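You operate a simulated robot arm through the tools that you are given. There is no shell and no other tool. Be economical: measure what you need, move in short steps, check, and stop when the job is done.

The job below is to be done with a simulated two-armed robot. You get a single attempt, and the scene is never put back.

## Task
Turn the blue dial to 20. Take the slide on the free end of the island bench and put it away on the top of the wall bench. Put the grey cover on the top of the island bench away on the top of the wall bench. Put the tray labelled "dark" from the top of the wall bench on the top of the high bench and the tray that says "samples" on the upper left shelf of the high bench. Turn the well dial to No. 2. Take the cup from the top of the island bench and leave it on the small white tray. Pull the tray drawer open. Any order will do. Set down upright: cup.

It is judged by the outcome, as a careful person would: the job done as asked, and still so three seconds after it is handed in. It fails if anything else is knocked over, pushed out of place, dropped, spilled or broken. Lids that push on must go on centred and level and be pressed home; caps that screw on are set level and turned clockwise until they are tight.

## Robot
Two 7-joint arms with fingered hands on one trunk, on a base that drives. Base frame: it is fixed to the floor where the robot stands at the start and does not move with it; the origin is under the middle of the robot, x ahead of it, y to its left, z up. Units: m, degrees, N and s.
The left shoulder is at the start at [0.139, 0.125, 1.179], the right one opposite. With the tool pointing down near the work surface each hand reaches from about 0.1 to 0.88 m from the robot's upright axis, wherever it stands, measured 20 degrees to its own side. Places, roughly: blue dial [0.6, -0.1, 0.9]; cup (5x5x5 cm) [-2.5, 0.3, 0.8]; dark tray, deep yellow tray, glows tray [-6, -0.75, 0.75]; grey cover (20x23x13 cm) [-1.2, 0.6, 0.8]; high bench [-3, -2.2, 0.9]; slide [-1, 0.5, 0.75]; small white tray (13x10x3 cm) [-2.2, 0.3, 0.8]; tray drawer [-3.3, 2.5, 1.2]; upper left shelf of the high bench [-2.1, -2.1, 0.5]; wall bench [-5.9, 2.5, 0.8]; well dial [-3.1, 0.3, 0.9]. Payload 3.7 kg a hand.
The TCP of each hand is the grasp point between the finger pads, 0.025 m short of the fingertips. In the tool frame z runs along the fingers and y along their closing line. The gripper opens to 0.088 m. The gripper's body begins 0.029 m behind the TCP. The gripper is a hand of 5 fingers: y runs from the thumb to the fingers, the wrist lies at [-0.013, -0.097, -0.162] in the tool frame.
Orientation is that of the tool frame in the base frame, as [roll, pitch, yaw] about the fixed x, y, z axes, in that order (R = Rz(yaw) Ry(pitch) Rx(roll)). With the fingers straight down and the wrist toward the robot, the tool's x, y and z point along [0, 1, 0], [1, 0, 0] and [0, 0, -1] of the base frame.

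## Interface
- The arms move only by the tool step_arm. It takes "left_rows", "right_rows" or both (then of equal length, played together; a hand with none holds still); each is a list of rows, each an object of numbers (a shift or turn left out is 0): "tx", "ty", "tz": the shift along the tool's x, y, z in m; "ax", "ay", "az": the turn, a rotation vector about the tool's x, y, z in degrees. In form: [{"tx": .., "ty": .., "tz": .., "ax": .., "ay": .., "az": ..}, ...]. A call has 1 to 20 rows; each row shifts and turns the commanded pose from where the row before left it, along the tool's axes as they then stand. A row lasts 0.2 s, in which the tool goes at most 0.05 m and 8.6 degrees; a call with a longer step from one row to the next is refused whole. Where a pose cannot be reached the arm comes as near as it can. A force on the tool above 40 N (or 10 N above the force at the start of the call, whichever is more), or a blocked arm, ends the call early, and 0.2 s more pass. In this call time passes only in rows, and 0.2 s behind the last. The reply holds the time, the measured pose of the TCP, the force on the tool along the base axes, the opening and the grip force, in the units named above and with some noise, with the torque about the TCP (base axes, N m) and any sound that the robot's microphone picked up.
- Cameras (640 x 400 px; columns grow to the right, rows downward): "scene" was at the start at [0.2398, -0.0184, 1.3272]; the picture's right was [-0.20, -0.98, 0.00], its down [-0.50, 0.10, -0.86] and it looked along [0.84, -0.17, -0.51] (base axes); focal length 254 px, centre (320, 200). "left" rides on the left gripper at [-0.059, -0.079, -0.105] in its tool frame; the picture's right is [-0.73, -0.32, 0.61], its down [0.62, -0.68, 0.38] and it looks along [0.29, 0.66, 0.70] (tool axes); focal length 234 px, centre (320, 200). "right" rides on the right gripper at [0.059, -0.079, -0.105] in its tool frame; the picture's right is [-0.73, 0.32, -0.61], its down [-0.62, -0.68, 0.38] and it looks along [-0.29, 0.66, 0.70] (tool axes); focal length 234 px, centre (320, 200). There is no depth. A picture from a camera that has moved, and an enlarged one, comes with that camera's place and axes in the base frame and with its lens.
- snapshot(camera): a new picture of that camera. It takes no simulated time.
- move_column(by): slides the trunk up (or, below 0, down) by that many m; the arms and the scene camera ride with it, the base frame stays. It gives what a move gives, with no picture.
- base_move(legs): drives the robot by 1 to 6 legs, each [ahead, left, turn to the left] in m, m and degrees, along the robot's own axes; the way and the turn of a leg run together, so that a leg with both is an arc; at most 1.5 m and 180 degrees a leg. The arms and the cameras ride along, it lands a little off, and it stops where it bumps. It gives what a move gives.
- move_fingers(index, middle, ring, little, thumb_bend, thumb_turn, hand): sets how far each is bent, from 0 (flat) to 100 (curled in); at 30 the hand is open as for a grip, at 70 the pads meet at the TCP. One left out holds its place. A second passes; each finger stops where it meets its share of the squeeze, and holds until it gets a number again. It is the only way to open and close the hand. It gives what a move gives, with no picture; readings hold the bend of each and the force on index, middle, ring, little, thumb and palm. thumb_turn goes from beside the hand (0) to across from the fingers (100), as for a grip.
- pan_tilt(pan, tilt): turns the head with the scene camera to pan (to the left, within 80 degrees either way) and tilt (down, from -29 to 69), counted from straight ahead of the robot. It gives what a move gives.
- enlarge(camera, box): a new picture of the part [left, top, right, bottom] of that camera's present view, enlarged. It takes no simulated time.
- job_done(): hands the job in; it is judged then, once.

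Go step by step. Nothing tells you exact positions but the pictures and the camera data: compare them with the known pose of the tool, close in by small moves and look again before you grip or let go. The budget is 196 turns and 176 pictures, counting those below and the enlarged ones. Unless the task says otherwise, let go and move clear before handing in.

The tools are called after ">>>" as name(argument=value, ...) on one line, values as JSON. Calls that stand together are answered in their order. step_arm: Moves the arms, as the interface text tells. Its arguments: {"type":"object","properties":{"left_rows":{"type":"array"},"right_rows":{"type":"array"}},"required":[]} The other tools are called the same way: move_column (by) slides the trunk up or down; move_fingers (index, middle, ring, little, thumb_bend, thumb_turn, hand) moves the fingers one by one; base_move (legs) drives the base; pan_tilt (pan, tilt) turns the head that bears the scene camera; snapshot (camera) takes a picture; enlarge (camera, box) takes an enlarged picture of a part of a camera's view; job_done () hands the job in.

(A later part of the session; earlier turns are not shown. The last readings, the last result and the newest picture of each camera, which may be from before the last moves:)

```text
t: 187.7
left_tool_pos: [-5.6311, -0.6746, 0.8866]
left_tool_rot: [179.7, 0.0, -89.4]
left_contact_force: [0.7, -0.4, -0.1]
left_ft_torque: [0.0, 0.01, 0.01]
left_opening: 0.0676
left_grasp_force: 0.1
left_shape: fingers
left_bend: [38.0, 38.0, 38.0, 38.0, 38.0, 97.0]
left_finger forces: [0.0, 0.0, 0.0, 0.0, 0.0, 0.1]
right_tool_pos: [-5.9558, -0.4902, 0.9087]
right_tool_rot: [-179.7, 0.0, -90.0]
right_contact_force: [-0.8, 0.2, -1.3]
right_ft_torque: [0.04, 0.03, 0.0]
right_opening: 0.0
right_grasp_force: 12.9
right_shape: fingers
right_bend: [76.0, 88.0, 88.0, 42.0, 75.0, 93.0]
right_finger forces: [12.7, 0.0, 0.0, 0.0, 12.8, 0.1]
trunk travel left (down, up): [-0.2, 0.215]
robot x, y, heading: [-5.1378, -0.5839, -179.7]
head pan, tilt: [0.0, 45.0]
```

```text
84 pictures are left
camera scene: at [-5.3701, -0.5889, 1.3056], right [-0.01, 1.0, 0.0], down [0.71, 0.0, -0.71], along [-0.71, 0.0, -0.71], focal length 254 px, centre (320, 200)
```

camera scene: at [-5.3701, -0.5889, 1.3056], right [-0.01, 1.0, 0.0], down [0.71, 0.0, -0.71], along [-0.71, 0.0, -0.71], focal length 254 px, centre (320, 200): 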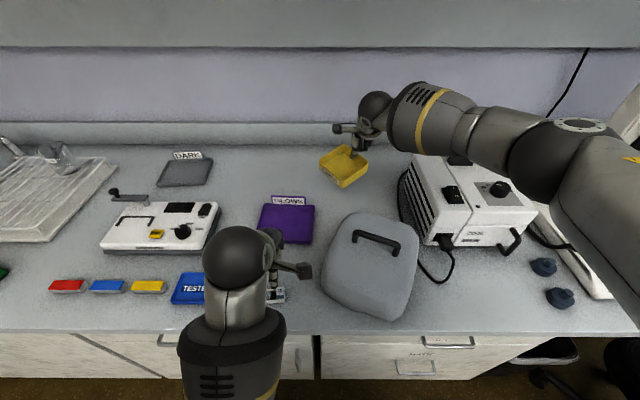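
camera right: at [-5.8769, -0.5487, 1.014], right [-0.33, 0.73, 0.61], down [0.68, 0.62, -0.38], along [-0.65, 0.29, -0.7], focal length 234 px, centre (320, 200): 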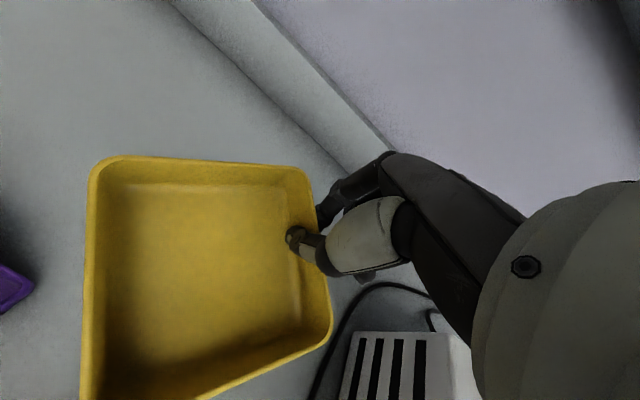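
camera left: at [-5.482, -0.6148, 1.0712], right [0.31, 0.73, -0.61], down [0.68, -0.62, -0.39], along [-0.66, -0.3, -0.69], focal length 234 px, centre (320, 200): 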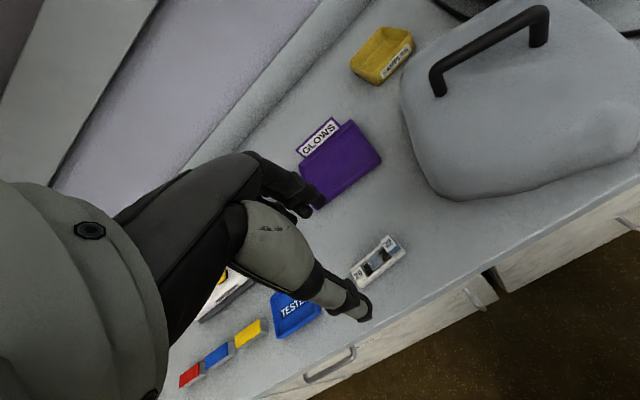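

SAMPLES is held fairly level. Next, DARK (front wall ≈ x -5.965, y -1.10…-0.94) with the left hand. I raise the right hand back and shift the base left.

>>> step_arm(right_rows=[{"tz": -0.03}, {"tz": -0.03}, {"tz": -0.03, "ty": -0.02}, {"tz": -0.02, "ty": -0.03}, {"ty": -0.04}, {"ty": -0.04}, {"ty": -0.04}, {"ty": -0.04}], left_rows=[{"tz": -0.01}, {"tz": -0.01}, {"tz": -0.01}, {"tz": -0.01}, {"tz": -0.01}, {"tz": 0}, {"tz": 0}, {"tz": 0}])

>>> base_move(legs=[[0, 0.3, 0], [0.05, 0, 0]])

>>> snapshot(camera="scene")

>>> snapshot(camera="left")

```text
t: 189.5
left_tool_pos: [-5.6308, -0.6746, 0.9359]
left_tool_rot: [179.6, -0.1, -89.6]
left_contact_force: [0.0, 0.0, 0.2]
left_ft_torque: [0.0, -0.02, -0.03]
left_opening: 0.0672
left_grasp_force: 0.1
left_shape: fingers
left_bend: [38.0, 38.0, 38.0, 38.0, 38.0, 97.0]
left_finger forces: [0.1, 0.0, 0.0, 0.0, 0.1, 0.0]
right_tool_pos: [-5.7448, -0.4902, 1.0218]
right_tool_rot: [-179.9, 0.0, -90.0]
right_contact_force: [0.5, -0.9, -0.1]
right_ft_torque: [0.04, 0.04, 0.0]
right_opening: 0.0001
right_grasp_force: 12.9
right_shape: fingers
right_bend: [76.0, 88.0, 88.0, 42.0, 75.0, 93.0]
right_finger forces: [13.0, 0.0, 0.0, 0.0, 13.2, 0.1]
trunk travel left (down, up): [-0.2, 0.215]
robot x, y, heading: [-5.1371, -0.5874, -180.0]
head pan, tilt: [0.0, 45.0]
```

```text
t: 193.3
left_tool_pos: [-5.678, -0.9789, 0.9361]
left_tool_rot: [179.8, -0.2, -89.7]
left_contact_force: [0.1, -0.3, -0.5]
left_ft_torque: [0.01, 0.01, -0.03]
left_opening: 0.0676
left_grasp_force: 0.0
left_shape: fingers
left_bend: [38.0, 38.0, 38.0, 38.0, 38.0, 97.0]
left_finger forces: [0.0, 0.0, 0.0, 0.0, 0.0, 0.0]
right_tool_pos: [-5.794, -0.7923, 1.0202]
right_tool_rot: [-179.9, 0.0, -89.8]
right_contact_force: [0.0, 0.5, -1.1]
right_ft_torque: [0.02, 0.0, -0.01]
right_opening: 0.0
right_grasp_force: 13.4
right_shape: fingers
right_bend: [76.0, 88.0, 88.0, 42.0, 75.0, 93.0]
right_finger forces: [13.1, 0.1, 0.0, 0.0, 13.3, 0.0]
trunk travel left (down, up): [-0.2, 0.215]
robot x, y, heading: [-5.1853, -0.8899, -179.6]
head pan, tilt: [0.0, 45.0]
```

```text
83 pictures are left
camera scene: at [-5.4199, -0.8918, 1.3051], right [-0.01, 1.0, 0.0], down [0.71, 0.0, -0.71], along [-0.71, 0.0, -0.71], focal length 254 px, centre (320, 200)
```

scene: 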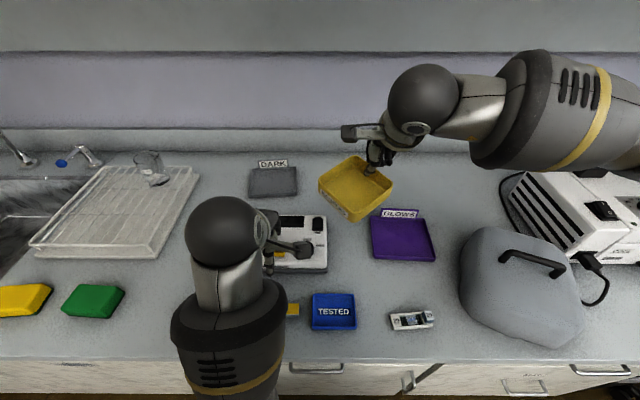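

```text
82 pictures are left
camera left: at [-5.6001, -0.9191, 1.0403], right [0.32, 0.73, -0.61], down [0.68, -0.62, -0.38], along [-0.66, -0.3, -0.69], focal length 234 px, centre (320, 200)
```

left: 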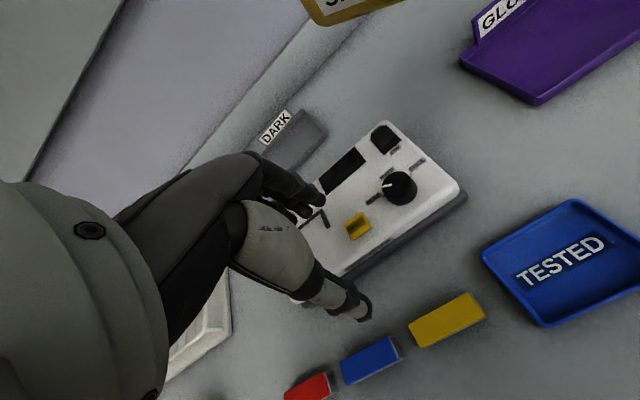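

DARK's front wall is at about [-5.973, -1.03]. I bring the left hand above it, pitched slightly forward.

>>> step_arm(left_rows=[{"tx": 0.0073, "ty": 0.0417}, {"tx": 0.0073, "ty": 0.0417}, {"tx": 0.0073, "ty": 0.0417}, {"tx": 0.0073, "ty": 0.0417}, {"tx": 0.0073, "ty": 0.0417}, {"tx": 0.0073, "ty": 0.0417}, {"tx": 0.0073, "ty": 0.0417}, {"ax": -6, "tz": 0.02}, {"ax": -6, "tz": 0.02}])

>>> snapshot(camera="left")

```text
t: 195.3
left_tool_pos: [-5.9728, -1.0328, 0.8991]
left_tool_rot: [167.7, -0.1, -89.6]
left_contact_force: [0.4, 0.7, -0.6]
left_ft_torque: [0.01, 0.02, -0.02]
left_opening: 0.0674
left_grasp_force: 0.0
left_shape: fingers
left_bend: [38.0, 38.0, 38.0, 38.0, 38.0, 97.0]
left_finger forces: [0.0, 0.1, 0.0, 0.0, 0.0, 0.0]
right_tool_pos: [-5.7932, -0.7921, 1.0218]
right_tool_rot: [-179.8, 0.0, -89.9]
right_contact_force: [-0.5, -0.2, -0.7]
right_ft_torque: [0.03, 0.02, 0.0]
right_opening: 0.0001
right_grasp_force: 13.4
right_shape: fingers
right_bend: [76.0, 88.0, 88.0, 42.0, 75.0, 93.0]
right_finger forces: [13.1, 0.1, 0.1, 0.0, 13.2, 0.1]
trunk travel left (down, up): [-0.2, 0.215]
robot x, y, heading: [-5.1864, -0.8904, -179.8]
head pan, tilt: [0.0, 45.0]
```

```text
81 pictures are left
camera left: at [-5.8742, -0.9727, 0.9831], right [0.18, 0.73, -0.66], down [0.59, -0.62, -0.52], along [-0.79, -0.3, -0.54], focal length 234 px, centre (320, 200)
```

left: 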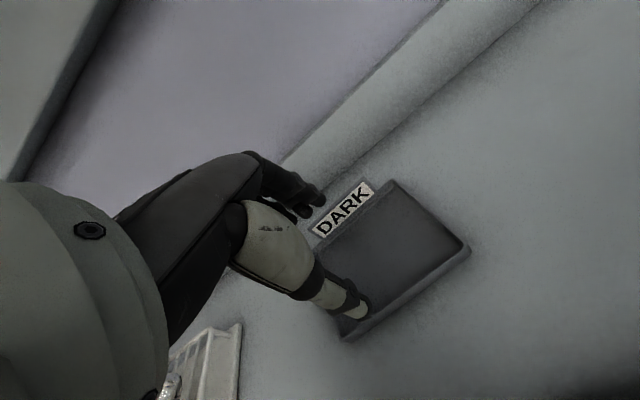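

The front wall is at x≈-5.98. Descend to it vertically.

>>> step_arm(left_rows=[{"ty": -0.0035, "tz": 0.0265}, {"ty": -0.0035, "tz": 0.0265}, {"ty": -0.0035, "tz": 0.0265}, {"ty": -0.0025, "tz": 0.013}, {"ty": -0.001, "tz": 0.007}])

>>> snapshot(camera="left")

```text
t: 196.5
left_tool_pos: [-5.9789, -1.0337, 0.7966]
left_tool_rot: [167.7, -0.1, -89.7]
left_contact_force: [0.3, 1.0, 0.7]
left_ft_torque: [0.01, -0.01, -0.01]
left_opening: 0.0677
left_grasp_force: 0.0
left_shape: fingers
left_bend: [38.0, 38.0, 38.0, 38.0, 38.0, 97.0]
left_finger forces: [0.1, 0.1, 0.1, 0.1, 0.0, 0.0]
right_tool_pos: [-5.794, -0.7932, 1.021]
right_tool_rot: [-179.8, 0.0, -89.9]
right_contact_force: [0.0, 0.0, -1.2]
right_ft_torque: [0.01, 0.07, 0.0]
right_opening: 0.0
right_grasp_force: 13.2
right_shape: fingers
right_bend: [76.0, 88.0, 88.0, 42.0, 75.0, 93.0]
right_finger forces: [13.1, 0.1, 0.1, 0.0, 13.3, 0.0]
trunk travel left (down, up): [-0.2, 0.215]
robot x, y, heading: [-5.1844, -0.887, -179.6]
head pan, tilt: [0.0, 45.0]
```

```text
80 pictures are left
camera left: at [-5.8804, -0.9726, 0.8826], right [0.18, 0.73, -0.66], down [0.59, -0.62, -0.52], along [-0.79, -0.3, -0.54], focal length 234 px, centre (320, 200)
```

left: 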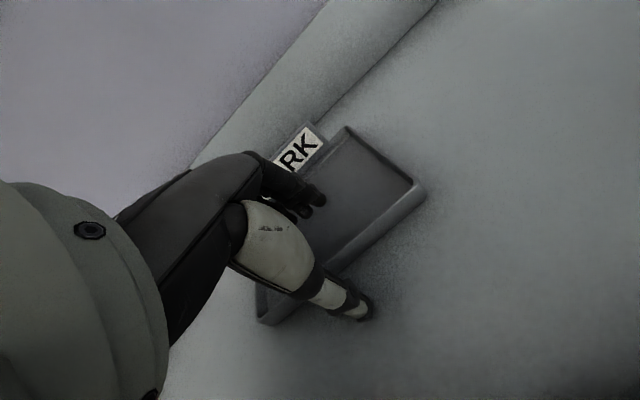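

Thumb is outside, fingers inside the front wall. Close gradually.

>>> move_fingers(hand="left", index=74, middle=74, ring=74, little=74, thumb_bend=74)

>>> snapshot(camera="left")

```text
t: 197.5
left_tool_pos: [-5.9788, -1.0309, 0.7964]
left_tool_rot: [167.6, -0.1, -89.6]
left_contact_force: [0.2, 0.0, 0.9]
left_ft_torque: [-0.03, -0.01, 0.02]
left_opening: 0.0
left_grasp_force: 2.9
left_shape: fingers
left_bend: [73.0, 74.0, 74.0, 74.0, 71.0, 97.0]
left_finger forces: [3.2, 0.1, 0.0, 0.1, 2.6, 0.1]
right_tool_pos: [-5.7928, -0.7923, 1.0217]
right_tool_rot: [-179.8, -0.1, -89.8]
right_contact_force: [0.1, 0.1, -1.3]
right_ft_torque: [0.05, 0.07, -0.01]
right_opening: 0.0
right_grasp_force: 13.0
right_shape: fingers
right_bend: [76.0, 88.0, 88.0, 42.0, 75.0, 93.0]
right_finger forces: [13.1, 0.0, 0.0, 0.0, 13.2, 0.0]
trunk travel left (down, up): [-0.2, 0.215]
robot x, y, heading: [-5.1854, -0.8916, -179.5]
head pan, tilt: [0.0, 45.0]
```

```text
79 pictures are left
camera left: at [-5.8803, -0.9727, 0.8826], right [0.18, 0.73, -0.66], down [0.59, -0.62, -0.52], along [-0.79, -0.3, -0.54], focal length 234 px, centre (320, 200)
```

left: 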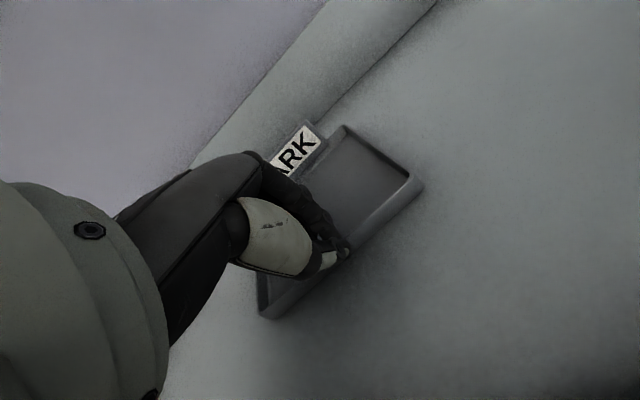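

The pinch is only at the rim. I open a bit, lower 1 cm and close again firmly.

>>> move_fingers(hand="left", index=52, middle=52, ring=52, little=52, thumb_bend=52)

>>> step_arm(left_rows=[{"ty": -0.0015, "tz": 0.006}, {"ty": -0.0015, "tz": 0.005}])

>>> move_fingers(hand="left", index=80, middle=80, ring=80, little=80, thumb_bend=80)

>>> enlarge(camera="left", box=[220, 100, 440, 340])

```text
t: 198.5
left_tool_pos: [-5.9795, -1.0325, 0.7967]
left_tool_rot: [167.7, -0.1, -89.6]
left_contact_force: [0.3, 0.4, -0.2]
left_ft_torque: [-0.01, 0.0, 0.01]
left_opening: 0.0367
left_grasp_force: 0.0
left_shape: fingers
left_bend: [52.0, 52.0, 52.0, 52.0, 52.0, 97.0]
left_finger forces: [0.2, 0.0, 0.1, 0.0, 0.0, 0.1]
right_tool_pos: [-5.7931, -0.7921, 1.0215]
right_tool_rot: [-179.8, 0.1, -89.9]
right_contact_force: [-0.2, -0.6, -0.6]
right_ft_torque: [0.07, 0.02, 0.0]
right_opening: 0.0
right_grasp_force: 12.9
right_shape: fingers
right_bend: [76.0, 88.0, 88.0, 42.0, 75.0, 93.0]
right_finger forces: [13.1, 0.0, 0.0, 0.0, 13.2, 0.1]
trunk travel left (down, up): [-0.2, 0.215]
robot x, y, heading: [-5.1848, -0.8879, -179.8]
head pan, tilt: [0.0, 45.0]
```

```text
t: 199.1
left_tool_pos: [-5.9785, -1.0308, 0.7929]
left_tool_rot: [166.7, 0.0, -89.6]
left_contact_force: [2.9, -0.1, 23.4]
left_ft_torque: [0.13, -0.73, -0.03]
left_opening: 0.0372
left_grasp_force: 12.1
left_shape: fingers
left_bend: [52.0, 52.0, 52.0, 52.0, 53.0, 98.0]
left_finger forces: [0.0, 0.1, 0.1, 0.0, 23.9, 0.1]
right_tool_pos: [-5.7906, -0.7921, 1.0247]
right_tool_rot: [179.9, 0.0, -90.0]
right_contact_force: [-0.7, 0.0, -1.1]
right_ft_torque: [0.05, 0.02, 0.01]
right_opening: 0.0
right_grasp_force: 13.7
right_shape: fingers
right_bend: [76.0, 88.0, 88.0, 42.0, 75.0, 93.0]
right_finger forces: [13.1, 0.1, 0.1, 0.0, 13.2, 0.1]
trunk travel left (down, up): [-0.2, 0.215]
robot x, y, heading: [-5.1865, -0.8909, -179.7]
head pan, tilt: [0.0, 45.0]
```

```text
t: 200.1
left_tool_pos: [-5.9768, -1.0326, 0.786]
left_tool_rot: [167.6, -0.2, -89.6]
left_contact_force: [0.5, -4.9, 11.6]
left_ft_torque: [0.09, -0.01, -0.05]
left_opening: 0.0
left_grasp_force: 22.2
left_shape: fingers
left_bend: [75.0, 77.0, 80.0, 80.0, 75.0, 96.0]
left_finger forces: [15.0, 6.0, 0.0, 0.1, 24.4, 0.0]
right_tool_pos: [-5.7933, -0.7925, 1.0215]
right_tool_rot: [-179.9, 0.0, -89.8]
right_contact_force: [0.0, 0.0, -1.5]
right_ft_torque: [0.04, 0.03, 0.02]
right_opening: 0.0001
right_grasp_force: 12.9
right_shape: fingers
right_bend: [76.0, 88.0, 88.0, 42.0, 75.0, 93.0]
right_finger forces: [13.1, 0.0, 0.0, 0.1, 13.1, 0.1]
trunk travel left (down, up): [-0.2, 0.215]
robot x, y, heading: [-5.1866, -0.8896, -179.9]
head pan, tilt: [0.0, 45.0]
```

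```text
1.67 times, centred on (330, 220) of left
camera zoom: at [-5.8785, -0.9734, 0.8708], right [0.18, 0.73, -0.66], down [0.59, -0.62, -0.52], along [-0.79, -0.3, -0.54], focal length 390 px, centre (303, 167)
```

zoom: 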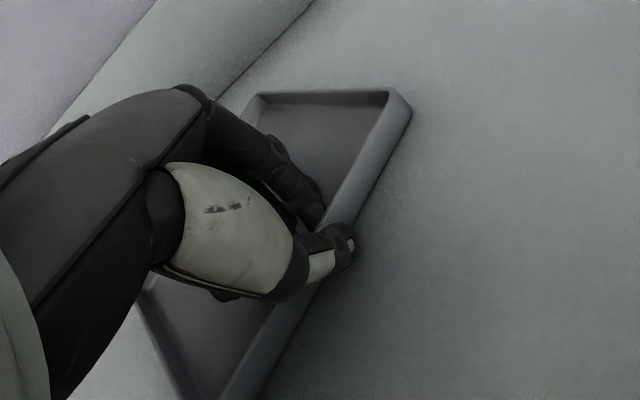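

Now the wall is between thumb and fingers with 24 N. Lift slowly to test.

>>> step_arm(left_rows=[{"ty": 0.003, "tz": -0.015}, {"ty": 0.004, "tz": -0.02}, {"ty": 0.005, "tz": -0.025}, {"ty": 0.006, "tz": -0.03}])

>>> snapshot(camera="left")

>>> snapshot(camera="scene")

```text
t: 201.1
left_tool_pos: [-5.9763, -1.0305, 0.8778]
left_tool_rot: [167.8, -0.1, -89.6]
left_contact_force: [0.8, -0.1, -2.4]
left_ft_torque: [0.07, -0.18, -0.03]
left_opening: 0.0001
left_grasp_force: 15.7
left_shape: fingers
left_bend: [74.0, 80.0, 80.0, 80.0, 74.0, 94.0]
left_finger forces: [13.9, 0.0, 0.0, 0.0, 16.3, 0.1]
right_tool_pos: [-5.7932, -0.7918, 1.0214]
right_tool_rot: [-179.8, -0.1, -90.0]
right_contact_force: [0.8, -0.2, -1.6]
right_ft_torque: [0.03, 0.06, 0.03]
right_opening: 0.0001
right_grasp_force: 13.6
right_shape: fingers
right_bend: [76.0, 88.0, 88.0, 42.0, 75.0, 93.0]
right_finger forces: [13.1, 0.0, 0.0, 0.0, 13.2, 0.0]
trunk travel left (down, up): [-0.2, 0.215]
robot x, y, heading: [-5.189, -0.8883, -179.9]
head pan, tilt: [0.0, 45.0]
```

```text
77 pictures are left
camera left: at [-5.878, -0.9713, 0.963], right [0.18, 0.73, -0.66], down [0.59, -0.62, -0.52], along [-0.79, -0.3, -0.54], focal length 234 px, centre (320, 200)
```

left: 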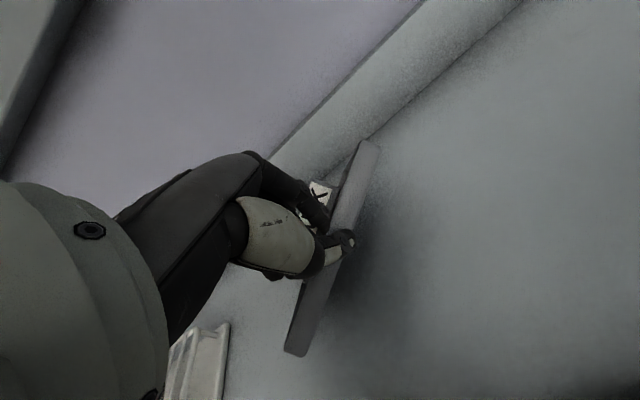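

```text
76 pictures are left
camera scene: at [-5.4187, -0.8919, 1.3054], right [-0.01, 1.0, 0.0], down [0.71, 0.0, -0.71], along [-0.71, 0.0, -0.71], focal length 254 px, centre (320, 200)
```

scene: 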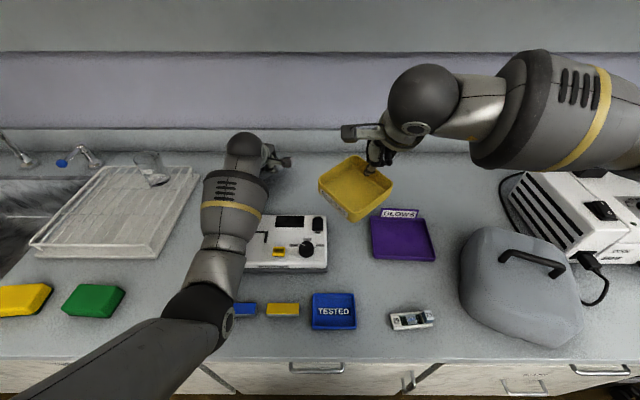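

DARK hangs tilted but is held (≈2.3 N). I raise it and draw it in, then back away and turn toward the high bench.

>>> step_arm(left_rows=[{"ty": 0.006, "tz": -0.028}, {"ty": 0.006, "tz": -0.028}, {"ty": 0.006, "tz": -0.028}, {"ty": 0.006, "tz": -0.028}, {"ty": 0.005, "tz": -0.024}, {"ty": -0.03, "tz": -0.006}, {"ty": -0.035, "tz": -0.007}, {"ty": -0.035, "tz": -0.007}, {"ty": -0.035, "tz": -0.007}, {"ty": -0.035, "tz": -0.007}, {"ty": -0.03, "tz": -0.006}])

>>> base_move(legs=[[-0.6, 0, 0], [0, 0, 90]])

>>> pan_tilt(pan=25, tilt=30)

>>> snapshot(camera="scene")

```text
t: 203.5
left_tool_pos: [-5.7714, -1.0301, 1.0168]
left_tool_rot: [167.6, -0.1, -89.6]
left_contact_force: [0.1, 0.3, -2.9]
left_ft_torque: [0.02, -0.17, 0.0]
left_opening: 0.0002
left_grasp_force: 15.5
left_shape: fingers
left_bend: [74.0, 80.0, 80.0, 80.0, 75.0, 95.0]
left_finger forces: [13.6, 0.0, 0.0, 0.0, 16.4, 0.0]
right_tool_pos: [-5.7943, -0.7929, 1.0206]
right_tool_rot: [-179.9, 0.0, -89.9]
right_contact_force: [0.0, 0.1, -1.8]
right_ft_torque: [0.01, 0.04, 0.04]
right_opening: 0.0
right_grasp_force: 13.3
right_shape: fingers
right_bend: [76.0, 88.0, 88.0, 42.0, 75.0, 93.0]
right_finger forces: [13.1, 0.0, 0.0, 0.0, 13.2, 0.0]
trunk travel left (down, up): [-0.2, 0.215]
robot x, y, heading: [-5.1843, -0.8868, -179.6]
head pan, tilt: [0.0, 45.0]
```

```text
t: 210.9
left_tool_pos: [-4.3988, -1.4701, 1.0162]
left_tool_rot: [167.7, -0.1, 2.2]
left_contact_force: [0.1, 0.3, -3.4]
left_ft_torque: [0.18, 0.03, -0.02]
left_opening: 0.0001
left_grasp_force: 13.7
left_shape: fingers
left_bend: [74.0, 80.0, 80.0, 80.0, 75.0, 95.0]
left_finger forces: [13.4, 0.0, 0.1, 0.1, 13.6, 0.1]
right_tool_pos: [-4.6359, -1.4992, 1.0209]
right_tool_rot: [-179.8, -0.1, 1.8]
right_contact_force: [0.6, -0.5, -1.7]
right_ft_torque: [-0.04, 0.08, 0.0]
right_opening: 0.0
right_grasp_force: 12.7
right_shape: fingers
right_bend: [76.0, 88.0, 88.0, 42.0, 76.0, 93.0]
right_finger forces: [12.6, 0.1, 0.0, 0.1, 12.7, 0.1]
trunk travel left (down, up): [-0.2, 0.215]
robot x, y, heading: [-4.561, -0.8898, -88.0]
head pan, tilt: [0.0, 45.0]
```

```text
t: 211.8
left_tool_pos: [-4.4007, -1.4694, 1.0162]
left_tool_rot: [167.7, -0.1, 2.1]
left_contact_force: [0.2, 0.4, -3.1]
left_ft_torque: [0.2, 0.04, 0.0]
left_opening: 0.0
left_grasp_force: 13.8
left_shape: fingers
left_bend: [74.0, 80.0, 80.0, 80.0, 75.0, 95.0]
left_finger forces: [13.4, 0.0, 0.1, 0.0, 13.9, 0.0]
right_tool_pos: [-4.6363, -1.4988, 1.0211]
right_tool_rot: [-179.7, -0.1, 1.8]
right_contact_force: [-0.8, -0.3, -1.2]
right_ft_torque: [0.0, 0.05, -0.01]
right_opening: 0.0
right_grasp_force: 13.0
right_shape: fingers
right_bend: [76.0, 88.0, 88.0, 42.0, 76.0, 93.0]
right_finger forces: [12.6, 0.1, 0.0, 0.1, 12.7, 0.0]
trunk travel left (down, up): [-0.2, 0.215]
robot x, y, heading: [-4.5605, -0.8898, -87.9]
head pan, tilt: [25.0, 30.0]
```

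```text
75 pictures are left
camera scene: at [-4.5111, -1.1215, 1.3279], right [-0.89, -0.45, 0.0], down [-0.23, 0.45, -0.87], along [0.39, -0.77, -0.5], focal length 254 px, centre (320, 200)
```

scene: 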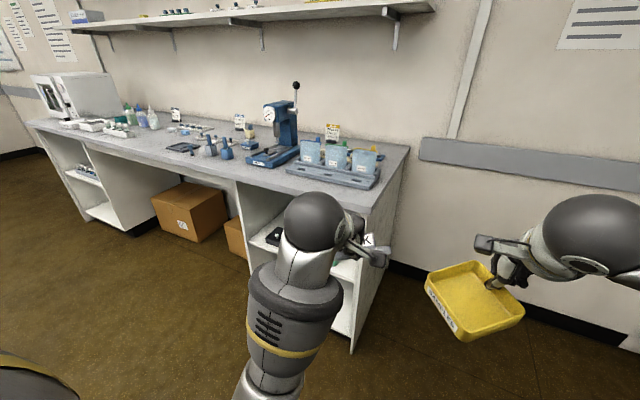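

The high bench spans x≈-4.36…-1.98, front y≈-1.80. I raise the trunk, and look left along the way before moving sideways.

>>> move_column(by=0.15)

>>> pan_tilt(pan=80, tilt=25)

>>> snapshot(camera="scene")

```text
t: 213.5
left_tool_pos: [-4.3994, -1.4702, 1.1642]
left_tool_rot: [167.9, -0.1, 2.1]
left_contact_force: [0.2, 0.5, -3.2]
left_ft_torque: [0.2, 0.03, -0.01]
left_opening: 0.0
left_grasp_force: 14.5
left_shape: fingers
left_bend: [74.0, 80.0, 80.0, 80.0, 75.0, 95.0]
left_finger forces: [13.7, 0.1, 0.0, 0.0, 14.5, 0.0]
right_tool_pos: [-4.6373, -1.5002, 1.1695]
right_tool_rot: [-179.6, -0.1, 1.8]
right_contact_force: [0.1, -0.1, -1.0]
right_ft_torque: [-0.02, 0.04, 0.05]
right_opening: 0.0001
right_grasp_force: 13.6
right_shape: fingers
right_bend: [76.0, 88.0, 88.0, 42.0, 76.0, 93.0]
right_finger forces: [13.0, 0.0, 0.0, 0.0, 13.1, 0.1]
trunk travel left (down, up): [-0.35, 0.066]
robot x, y, heading: [-4.5598, -0.8886, -88.0]
head pan, tilt: [25.0, 30.0]
```

```text
t: 214.8
left_tool_pos: [-4.3997, -1.4694, 1.1657]
left_tool_rot: [167.8, -0.1, 2.2]
left_contact_force: [0.8, -0.8, -2.4]
left_ft_torque: [0.21, 0.05, -0.01]
left_opening: 0.0002
left_grasp_force: 13.9
left_shape: fingers
left_bend: [74.0, 80.0, 80.0, 80.0, 75.0, 95.0]
left_finger forces: [13.6, 0.0, 0.2, 0.1, 14.6, 0.1]
right_tool_pos: [-4.6357, -1.4985, 1.171]
right_tool_rot: [-179.8, 0.0, 1.7]
right_contact_force: [0.0, -0.2, -1.3]
right_ft_torque: [-0.04, 0.04, 0.0]
right_opening: 0.0001
right_grasp_force: 13.4
right_shape: fingers
right_bend: [76.0, 88.0, 88.0, 42.0, 76.0, 93.0]
right_finger forces: [13.0, 0.0, 0.1, 0.0, 13.1, 0.1]
trunk travel left (down, up): [-0.35, 0.066]
robot x, y, heading: [-4.5603, -0.8883, -87.8]
head pan, tilt: [80.0, 25.0]
```

```text
74 pictures are left
camera scene: at [-4.4648, -0.9456, 1.4915], right [-0.14, -0.99, 0.0], down [-0.42, 0.06, -0.91], along [0.9, -0.13, -0.42], focal length 254 px, centre (320, 200)
```

scene: 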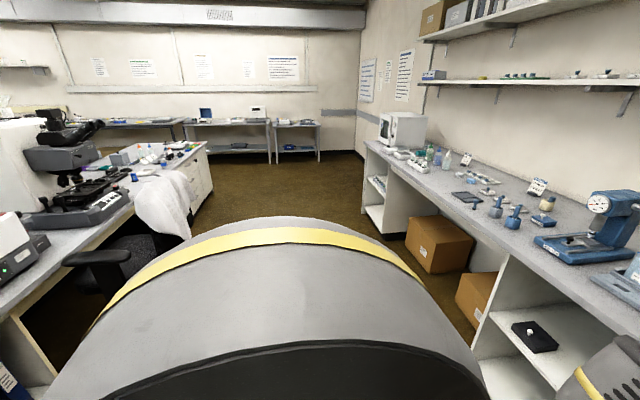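

The corridor is clear. I strafe east along the high bench to its left end.

>>> base_move(legs=[[0, 0, -2], [0.05, 1.25, 0], [0, 1.2, 0]])

>>> pan_tilt(pan=0, tilt=35)

>>> snapshot(camera="scene")

```text
t: 236.8
left_tool_pos: [-1.978, -1.5688, 1.1658]
left_tool_rot: [167.7, 0.0, -1.2]
left_contact_force: [0.0, -0.1, -2.5]
left_ft_torque: [0.18, 0.04, 0.02]
left_opening: 0.0
left_grasp_force: 14.7
left_shape: fingers
left_bend: [74.0, 80.0, 80.0, 80.0, 75.0, 95.0]
left_finger forces: [14.0, 0.0, 0.0, 0.0, 15.6, 0.0]
right_tool_pos: [-2.2167, -1.5846, 1.1711]
right_tool_rot: [-179.7, 0.0, -1.5]
right_contact_force: [0.3, -0.6, -0.3]
right_ft_torque: [0.01, 0.05, 0.01]
right_opening: 0.0
right_grasp_force: 13.0
right_shape: fingers
right_bend: [76.0, 88.0, 88.0, 42.0, 76.0, 93.0]
right_finger forces: [12.9, 0.2, 0.1, 0.0, 13.1, 0.0]
trunk travel left (down, up): [-0.35, 0.066]
robot x, y, heading: [-2.1015, -0.9806, -91.4]
head pan, tilt: [80.0, 25.0]
```

```text
t: 238.3
left_tool_pos: [-1.9774, -1.5696, 1.1654]
left_tool_rot: [167.7, -0.1, -1.1]
left_contact_force: [0.3, 0.5, -3.5]
left_ft_torque: [0.19, 0.04, 0.0]
left_opening: 0.0002
left_grasp_force: 15.0
left_shape: fingers
left_bend: [74.0, 80.0, 80.0, 80.0, 75.0, 95.0]
left_finger forces: [14.0, 0.0, 0.2, 0.1, 15.5, 0.0]
right_tool_pos: [-2.215, -1.5847, 1.1709]
right_tool_rot: [-179.8, 0.0, -1.6]
right_contact_force: [-0.9, 0.5, -1.7]
right_ft_torque: [-0.06, 0.07, 0.0]
right_opening: 0.0
right_grasp_force: 13.6
right_shape: fingers
right_bend: [76.0, 88.0, 88.0, 42.0, 76.0, 93.0]
right_finger forces: [12.8, 0.1, 0.1, 0.0, 13.1, 0.0]
trunk travel left (down, up): [-0.35, 0.066]
robot x, y, heading: [-2.1027, -0.9805, -91.6]
head pan, tilt: [0.0, 35.0]
```

```text
73 pictures are left
camera scene: at [-2.1049, -1.1111, 1.4757], right [-1.0, 0.02, 0.0], down [0.01, 0.57, -0.82], along [-0.02, -0.82, -0.57], focal length 254 px, centre (320, 200)
```

scene: 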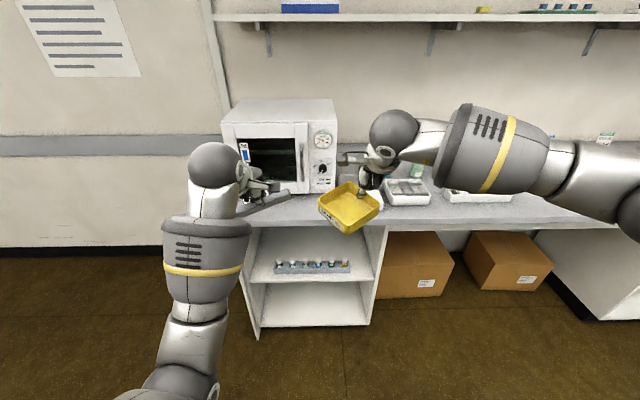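

I see the upper left shelf with a rack on it. Enlarging to find free space.

>>> enlarge(camera="scene", box=[240, 190, 400, 340])

```text
2.67 times, centred on (320, 265) of scene
camera zoom: at [-2.1049, -1.1111, 1.4757], right [-1.0, 0.02, 0.0], down [0.01, 0.57, -0.82], along [-0.02, -0.82, -0.57], focal length 677 px, centre (320, 27)
```

zoom: 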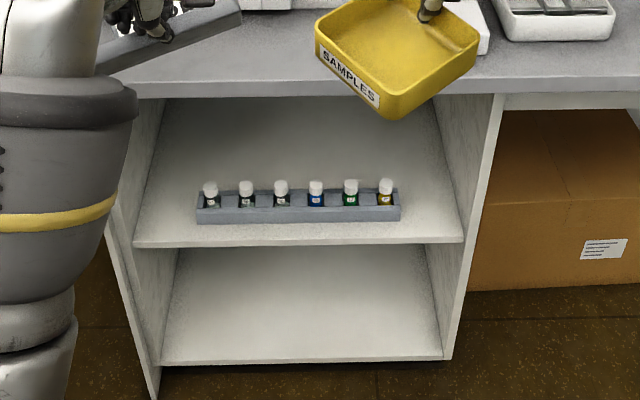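

Only a slot right of the rack (x≈-2.27…-2.37) is free on that shelf, so I'll need to regrasp SAMPLES. First I put DARK on the free strip in front of the oven. Move closer.

>>> base_move(legs=[[0.25, 0, 1.5]])

>>> pan_tilt(pan=0, tilt=45)

>>> snapshot(camera="scene")

>>> snapshot(camera="left")

```text
t: 240.1
left_tool_pos: [-1.9658, -1.8097, 1.1646]
left_tool_rot: [167.8, -0.1, 0.3]
left_contact_force: [-0.2, -0.4, -3.1]
left_ft_torque: [0.18, 0.02, -0.02]
left_opening: 0.0
left_grasp_force: 15.0
left_shape: fingers
left_bend: [74.0, 80.0, 80.0, 80.0, 75.0, 95.0]
left_finger forces: [14.1, 0.0, 0.0, 0.0, 15.8, 0.0]
right_tool_pos: [-2.2045, -1.8312, 1.1702]
right_tool_rot: [-179.8, 0.1, -0.1]
right_contact_force: [-0.6, 0.1, -1.0]
right_ft_torque: [-0.05, 0.06, 0.01]
right_opening: 0.0002
right_grasp_force: 12.8
right_shape: fingers
right_bend: [76.0, 88.0, 88.0, 42.0, 76.0, 93.0]
right_finger forces: [13.0, 0.0, 0.1, 0.1, 13.1, 0.0]
trunk travel left (down, up): [-0.35, 0.066]
robot x, y, heading: [-2.1065, -1.2224, -89.7]
head pan, tilt: [0.0, 35.0]
```

```text
t: 240.8
left_tool_pos: [-1.9656, -1.8085, 1.1666]
left_tool_rot: [167.9, -0.1, 0.3]
left_contact_force: [0.1, -0.3, -2.8]
left_ft_torque: [0.18, 0.04, 0.0]
left_opening: 0.0
left_grasp_force: 14.7
left_shape: fingers
left_bend: [74.0, 80.0, 80.0, 80.0, 75.0, 95.0]
left_finger forces: [13.8, 0.0, 0.0, 0.0, 15.5, 0.1]
right_tool_pos: [-2.2034, -1.8291, 1.1714]
right_tool_rot: [-179.8, -0.1, -0.1]
right_contact_force: [0.9, -0.6, -1.2]
right_ft_torque: [-0.04, 0.03, -0.01]
right_opening: 0.0002
right_grasp_force: 13.1
right_shape: fingers
right_bend: [76.0, 88.0, 88.0, 42.0, 76.0, 93.0]
right_finger forces: [12.8, 0.0, 0.1, 0.1, 13.1, 0.0]
trunk travel left (down, up): [-0.35, 0.066]
robot x, y, heading: [-2.1026, -1.2216, -89.9]
head pan, tilt: [0.0, 45.0]
```

```text
71 pictures are left
camera scene: at [-2.104, -1.3473, 1.461], right [-1.0, 0.0, 0.0], down [0.0, 0.71, -0.71], along [0.0, -0.71, -0.71], focal length 254 px, centre (320, 200)
```

scene: 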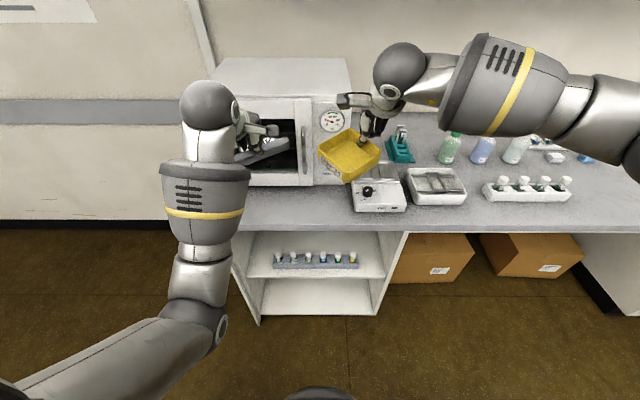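

```text
70 pictures are left
camera left: at [-2.0253, -1.7093, 1.2513], right [-0.73, 0.18, -0.66], down [0.62, 0.59, -0.52], along [0.29, -0.79, -0.54], focal length 234 px, centre (320, 200)
```

left: 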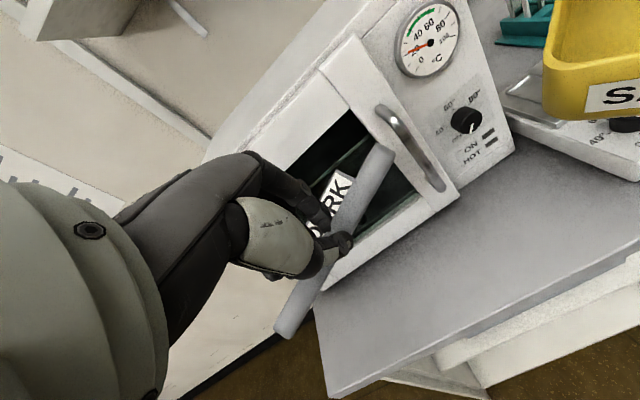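

Oven front at y≈-1.98, bench front y≈-1.806. Lower DARK with the left hand toward [-1.94, -1.84].

>>> step_arm(left_rows=[{"tx": 0.006, "ty": -0.002, "tz": 0.033}, {"tx": 0.006, "ty": -0.002, "tz": 0.033}, {"tx": 0.006, "ty": -0.002, "tz": 0.033}, {"tx": 0.006, "ty": -0.002, "tz": 0.033}])

>>> snapshot(camera="left")

>>> enlarge(camera="scene", box=[180, 130, 380, 260])

```text
t: 241.8
left_tool_pos: [-1.9401, -1.8299, 1.0347]
left_tool_rot: [167.7, -0.1, 0.3]
left_contact_force: [0.6, 3.5, -1.3]
left_ft_torque: [0.27, 0.03, -0.04]
left_opening: 0.0002
left_grasp_force: 16.2
left_shape: fingers
left_bend: [74.0, 80.0, 80.0, 80.0, 75.0, 95.0]
left_finger forces: [13.9, 0.0, 0.0, 0.0, 18.6, 0.1]
right_tool_pos: [-2.2035, -1.8297, 1.1717]
right_tool_rot: [-179.8, 0.1, 0.0]
right_contact_force: [0.6, 0.3, -1.4]
right_ft_torque: [-0.02, 0.02, -0.02]
right_opening: 0.0
right_grasp_force: 13.4
right_shape: fingers
right_bend: [76.0, 88.0, 88.0, 42.0, 76.0, 93.0]
right_finger forces: [12.9, 0.0, 0.0, 0.1, 13.1, 0.0]
trunk travel left (down, up): [-0.35, 0.066]
robot x, y, heading: [-2.1043, -1.2235, -89.8]
head pan, tilt: [0.0, 45.0]
```

```text
69 pictures are left
camera left: at [-1.9997, -1.7299, 1.1203], right [-0.73, 0.18, -0.66], down [0.62, 0.59, -0.52], along [0.29, -0.79, -0.54], focal length 234 px, centre (320, 200)
```

left: 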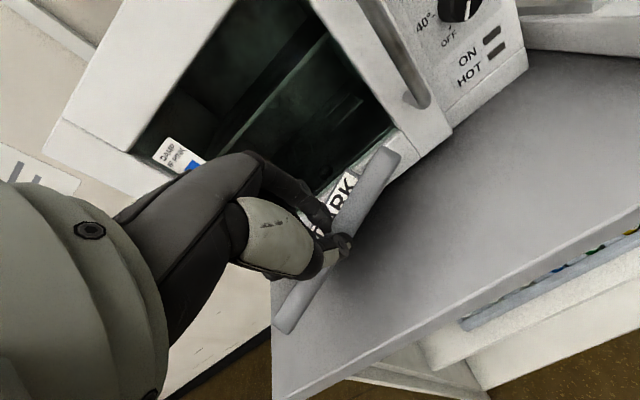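

```text
3.08 times, centred on (280, 195) of scene
camera zoom: at [-2.1038, -1.3467, 1.461], right [-1.0, 0.0, 0.0], down [0.0, 0.71, -0.71], along [0.0, -0.71, -0.71], focal length 781 px, centre (443, 215)
```

zoom: 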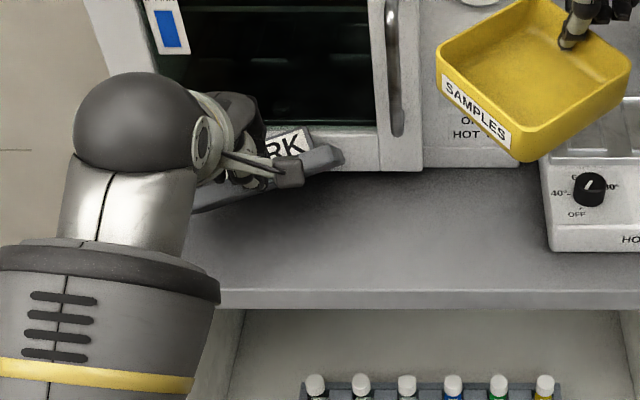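

The far edge touches the oven front; I back off 2.5 cm and lower more.

>>> step_arm(left_rows=[{"ty": -0.0245, "tz": -0.005}, {"ty": -0.0052, "tz": 0.0245}, {"ty": -0.0052, "tz": 0.0245}, {"ty": -0.002, "tz": 0.01}])

>>> snapshot(camera="left")

```text
t: 242.8
left_tool_pos: [-1.9419, -1.8019, 0.9766]
left_tool_rot: [167.7, -0.1, 0.3]
left_contact_force: [-0.3, 0.2, -2.0]
left_ft_torque: [0.07, -0.05, -0.05]
left_opening: 0.0001
left_grasp_force: 9.3
left_shape: fingers
left_bend: [74.0, 80.0, 80.0, 80.0, 75.0, 96.0]
left_finger forces: [8.8, 0.0, 0.1, 0.0, 9.8, 0.0]
right_tool_pos: [-2.2036, -1.8302, 1.1699]
right_tool_rot: [-179.9, 0.0, -0.1]
right_contact_force: [0.2, -0.8, -0.8]
right_ft_torque: [-0.06, 0.06, 0.01]
right_opening: 0.0
right_grasp_force: 13.3
right_shape: fingers
right_bend: [76.0, 88.0, 88.0, 42.0, 76.0, 93.0]
right_finger forces: [13.0, 0.0, 0.0, 0.1, 13.1, 0.0]
trunk travel left (down, up): [-0.35, 0.066]
robot x, y, heading: [-2.1051, -1.2222, -89.9]
head pan, tilt: [0.0, 45.0]
```

```text
67 pictures are left
camera left: at [-2.001, -1.7035, 1.061], right [-0.73, 0.18, -0.66], down [0.62, 0.59, -0.52], along [0.3, -0.79, -0.54], focal length 234 px, centre (320, 200)
```

left: 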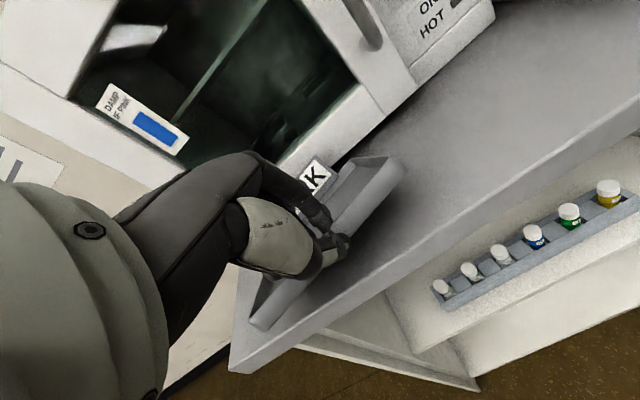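

The back edge now rests on the bench. Lower the front while moving forward 2.5 cm.

>>> step_arm(left_rows=[{"ty": 0.0045, "tz": 0.011}, {"ty": 0.0045, "tz": 0.011}, {"ty": 0.0045, "tz": 0.011}, {"ty": 0.003, "tz": 0.008}])

>>> snapshot(camera="left")

```text
t: 243.8
left_tool_pos: [-1.939, -1.8271, 0.9379]
left_tool_rot: [167.8, -0.1, 0.3]
left_contact_force: [3.7, 16.8, -0.9]
left_ft_torque: [0.43, -0.07, -0.05]
left_opening: 0.0008
left_grasp_force: 8.3
left_shape: fingers
left_bend: [76.0, 80.0, 80.0, 80.0, 64.0, 97.0]
left_finger forces: [0.7, 0.0, 0.0, 0.0, 16.3, 0.1]
right_tool_pos: [-2.2031, -1.8268, 1.1718]
right_tool_rot: [-179.9, 0.1, -0.1]
right_contact_force: [-1.1, 1.0, -0.6]
right_ft_torque: [-0.04, 0.06, 0.01]
right_opening: 0.0001
right_grasp_force: 13.3
right_shape: fingers
right_bend: [76.0, 88.0, 88.0, 42.0, 76.0, 93.0]
right_finger forces: [12.9, 0.1, 0.1, 0.0, 13.0, 0.0]
trunk travel left (down, up): [-0.35, 0.066]
robot x, y, heading: [-2.1036, -1.2235, -89.8]
head pan, tilt: [0.0, 45.0]
```

```text
66 pictures are left
camera left: at [-1.9999, -1.7273, 1.0248], right [-0.73, 0.18, -0.66], down [0.62, 0.59, -0.52], along [0.3, -0.79, -0.54], focal length 234 px, centre (320, 200)
```

left: 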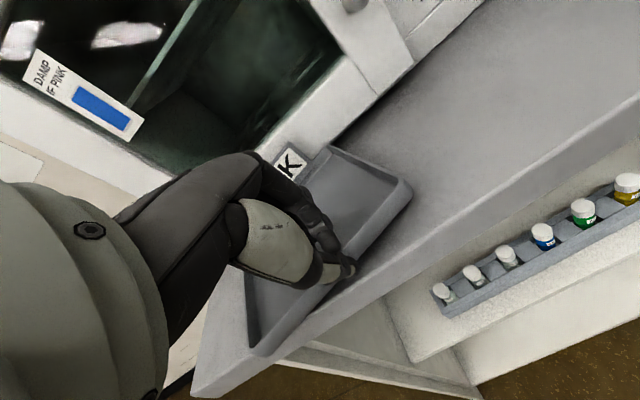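

The tray is flat, its back against the oven's front with some push. I ease back and open the fingers.

>>> step_arm(left_rows=[{"ty": -0.008, "tz": -0.0017}])

>>> move_fingers(hand="left", index=45, middle=45, ring=45, little=45, thumb_bend=40)

>>> step_arm(left_rows=[{"ty": 0.006, "tz": -0.03}, {"ty": 0.006, "tz": -0.03}, {"ty": 0.006, "tz": -0.03}, {"ty": -0.03}, {"ty": -0.03}])

>>> snapshot(camera="left")

```text
t: 244.2
left_tool_pos: [-1.9415, -1.8205, 0.9398]
left_tool_rot: [167.6, 0.0, 0.2]
left_contact_force: [1.4, 5.2, -0.5]
left_ft_torque: [0.11, -0.03, 0.0]
left_opening: 0.0
left_grasp_force: 7.6
left_shape: fingers
left_bend: [76.0, 80.0, 80.0, 80.0, 67.0, 97.0]
left_finger forces: [6.9, 0.0, 0.1, 0.0, 9.1, 0.1]
right_tool_pos: [-2.2042, -1.8276, 1.172]
right_tool_rot: [-179.8, 0.0, -0.1]
right_contact_force: [-0.1, -0.5, -0.8]
right_ft_torque: [-0.06, 0.03, -0.03]
right_opening: 0.0002
right_grasp_force: 13.0
right_shape: fingers
right_bend: [76.0, 88.0, 88.0, 42.0, 76.0, 93.0]
right_finger forces: [13.0, 0.0, 0.0, 0.1, 13.1, 0.0]
trunk travel left (down, up): [-0.35, 0.066]
robot x, y, heading: [-2.1081, -1.2219, -89.9]
head pan, tilt: [0.0, 45.0]
```

```text
t: 245.2
left_tool_pos: [-1.9407, -1.8201, 0.9381]
left_tool_rot: [167.6, 0.0, 0.3]
left_contact_force: [0.6, -1.1, -0.6]
left_ft_torque: [0.01, 0.0, 0.02]
left_opening: 0.0578
left_grasp_force: 0.1
left_shape: fingers
left_bend: [45.0, 45.0, 45.0, 45.0, 40.0, 97.0]
left_finger forces: [0.1, 0.0, 0.1, 0.0, 0.0, 0.0]
right_tool_pos: [-2.2037, -1.8292, 1.1713]
right_tool_rot: [-179.8, 0.0, -0.1]
right_contact_force: [-0.1, 0.7, -1.5]
right_ft_torque: [-0.03, 0.05, 0.02]
right_opening: 0.0
right_grasp_force: 13.4
right_shape: fingers
right_bend: [76.0, 88.0, 88.0, 42.0, 76.0, 93.0]
right_finger forces: [13.0, 0.0, 0.1, 0.0, 13.1, 0.1]
trunk travel left (down, up): [-0.35, 0.066]
robot x, y, heading: [-2.1049, -1.2265, -89.8]
head pan, tilt: [0.0, 45.0]
```

```text
t: 246.4
left_tool_pos: [-1.9393, -1.7586, 1.0162]
left_tool_rot: [167.8, 0.0, 0.2]
left_contact_force: [0.6, -0.3, -0.3]
left_ft_torque: [0.03, 0.03, -0.02]
left_opening: 0.058
left_grasp_force: 0.0
left_shape: fingers
left_bend: [45.0, 45.0, 45.0, 45.0, 40.0, 97.0]
left_finger forces: [0.0, 0.1, 0.0, 0.0, 0.0, 0.0]
right_tool_pos: [-2.2044, -1.8281, 1.1709]
right_tool_rot: [-179.8, 0.0, -0.1]
right_contact_force: [0.8, -0.3, -1.2]
right_ft_torque: [-0.06, 0.07, 0.03]
right_opening: 0.0001
right_grasp_force: 12.8
right_shape: fingers
right_bend: [76.0, 88.0, 88.0, 42.0, 76.0, 93.0]
right_finger forces: [12.9, 0.0, 0.1, 0.0, 13.1, 0.1]
trunk travel left (down, up): [-0.35, 0.066]
robot x, y, heading: [-2.1034, -1.2204, -90.0]
head pan, tilt: [0.0, 45.0]
```

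```text
65 pictures are left
camera left: at [-1.9998, -1.6607, 1.1008], right [-0.73, 0.18, -0.66], down [0.62, 0.59, -0.52], along [0.29, -0.79, -0.54], focal length 234 px, centre (320, 200)
```

left: 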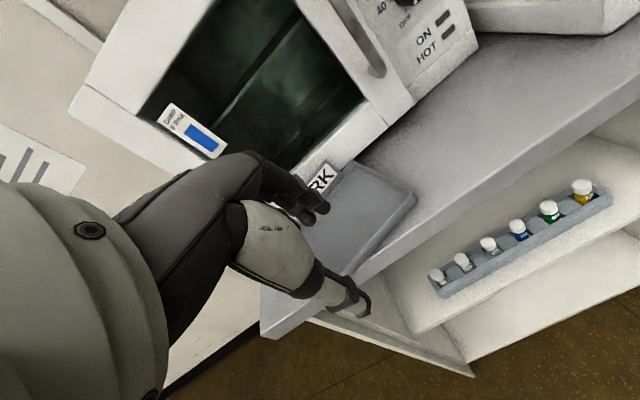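

DARK sits flat on the high bench. Now I set SAMPLES down beside it (center ≈[-2.12, -1.87]) to regrasp it with the left hand.

>>> move_fingers(hand="right", ring=100, little=100)

>>> step_arm(right_rows=[{"tx": 0.02, "ty": 0.02}, {"tx": 0.02, "ty": 0.02}, {"tx": 0.019, "ty": 0.02}, {"tz": 0.04}, {"tz": 0.04}, {"tz": 0.04}, {"tz": 0.03}, {"tz": 0.02}])

>>> snapshot(camera="scene")

```text
t: 247.4
left_tool_pos: [-1.9405, -1.76, 1.0145]
left_tool_rot: [167.7, -0.1, 0.3]
left_contact_force: [0.2, 0.5, 0.4]
left_ft_torque: [0.01, 0.02, -0.01]
left_opening: 0.0578
left_grasp_force: 0.0
left_shape: fingers
left_bend: [45.0, 45.0, 45.0, 45.0, 40.0, 97.0]
left_finger forces: [0.0, 0.1, 0.0, 0.0, 0.0, 0.0]
right_tool_pos: [-2.2035, -1.8292, 1.1713]
right_tool_rot: [-179.8, -0.1, -0.2]
right_contact_force: [1.3, -0.7, -2.1]
right_ft_torque: [-0.06, 0.04, 0.0]
right_opening: 0.0
right_grasp_force: 13.2
right_shape: fingers
right_bend: [76.0, 88.0, 100.0, 100.0, 76.0, 93.0]
right_finger forces: [13.0, 0.0, 0.0, 0.0, 13.1, 0.1]
trunk travel left (down, up): [-0.35, 0.066]
robot x, y, heading: [-2.1068, -1.2227, -89.9]
head pan, tilt: [0.0, 45.0]
```

```text
t: 249.2
left_tool_pos: [-1.941, -1.7609, 1.0143]
left_tool_rot: [167.8, -0.1, 0.3]
left_contact_force: [-0.2, 0.5, 0.0]
left_ft_torque: [0.01, -0.02, -0.01]
left_opening: 0.0575
left_grasp_force: 0.1
left_shape: fingers
left_bend: [45.0, 45.0, 45.0, 45.0, 40.0, 97.0]
left_finger forces: [0.0, 0.0, 0.1, 0.0, 0.1, 0.0]
right_tool_pos: [-2.1453, -1.8878, 0.9992]
right_tool_rot: [-179.8, 0.1, -0.1]
right_contact_force: [-0.1, -0.7, -1.3]
right_ft_torque: [-0.04, 0.04, 0.03]
right_opening: 0.0
right_grasp_force: 13.0
right_shape: fingers
right_bend: [76.0, 88.0, 100.0, 100.0, 77.0, 93.0]
right_finger forces: [12.9, 0.0, 0.0, 0.0, 12.9, 0.0]
trunk travel left (down, up): [-0.35, 0.066]
robot x, y, heading: [-2.105, -1.2235, -89.7]
head pan, tilt: [0.0, 45.0]
```

```text
64 pictures are left
camera scene: at [-2.1042, -1.3474, 1.4609], right [-1.0, 0.0, 0.0], down [0.0, 0.71, -0.71], along [0.0, -0.71, -0.71], focal length 254 px, centre (320, 200)
```

scene: 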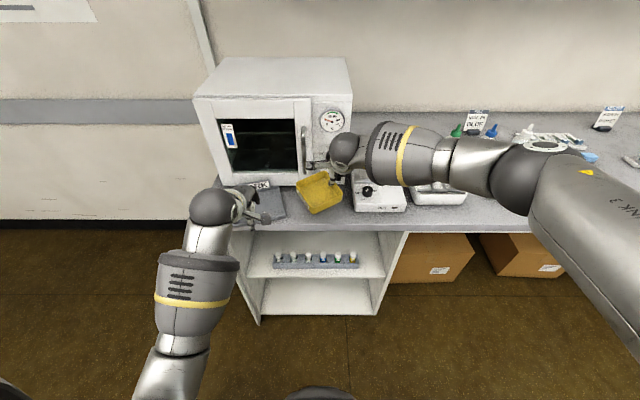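

Positioned over the gap. Lower until contact.

>>> step_arm(right_rows=[{"tz": 0.02}, {"tz": 0.012}, {"tz": 0.008}, {"tz": 0.006}, {"tz": 0.005}])

>>> enlarge(camera="scene", box=[240, 150, 400, 250])

```text
t: 250.4
left_tool_pos: [-1.9402, -1.7599, 1.0157]
left_tool_rot: [167.7, -0.1, 0.3]
left_contact_force: [-0.9, -0.2, 0.3]
left_ft_torque: [-0.02, -0.01, -0.01]
left_opening: 0.0574
left_grasp_force: 0.0
left_shape: fingers
left_bend: [45.0, 45.0, 45.0, 45.0, 40.0, 97.0]
left_finger forces: [0.0, 0.1, 0.0, 0.0, 0.0, 0.1]
right_tool_pos: [-2.1463, -1.8893, 0.9484]
right_tool_rot: [-179.9, 0.1, -0.2]
right_contact_force: [0.1, -0.3, -0.6]
right_ft_torque: [-0.05, 0.09, -0.01]
right_opening: 0.0
right_grasp_force: 13.4
right_shape: fingers
right_bend: [76.0, 88.0, 100.0, 100.0, 77.0, 93.0]
right_finger forces: [13.0, 0.0, 0.0, 0.0, 13.0, 0.1]
trunk travel left (down, up): [-0.35, 0.066]
robot x, y, heading: [-2.1068, -1.2206, -89.8]
head pan, tilt: [0.0, 45.0]
```

```text
4.00 times, centred on (320, 200) of scene
camera zoom: at [-2.1041, -1.3473, 1.461], right [-1.0, 0.0, 0.0], down [0.0, 0.71, -0.71], along [0.0, -0.71, -0.71], focal length 1015 px, centre (320, 200)
```

zoom: 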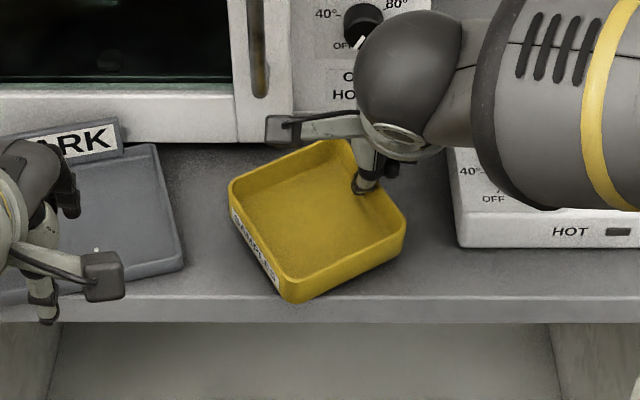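

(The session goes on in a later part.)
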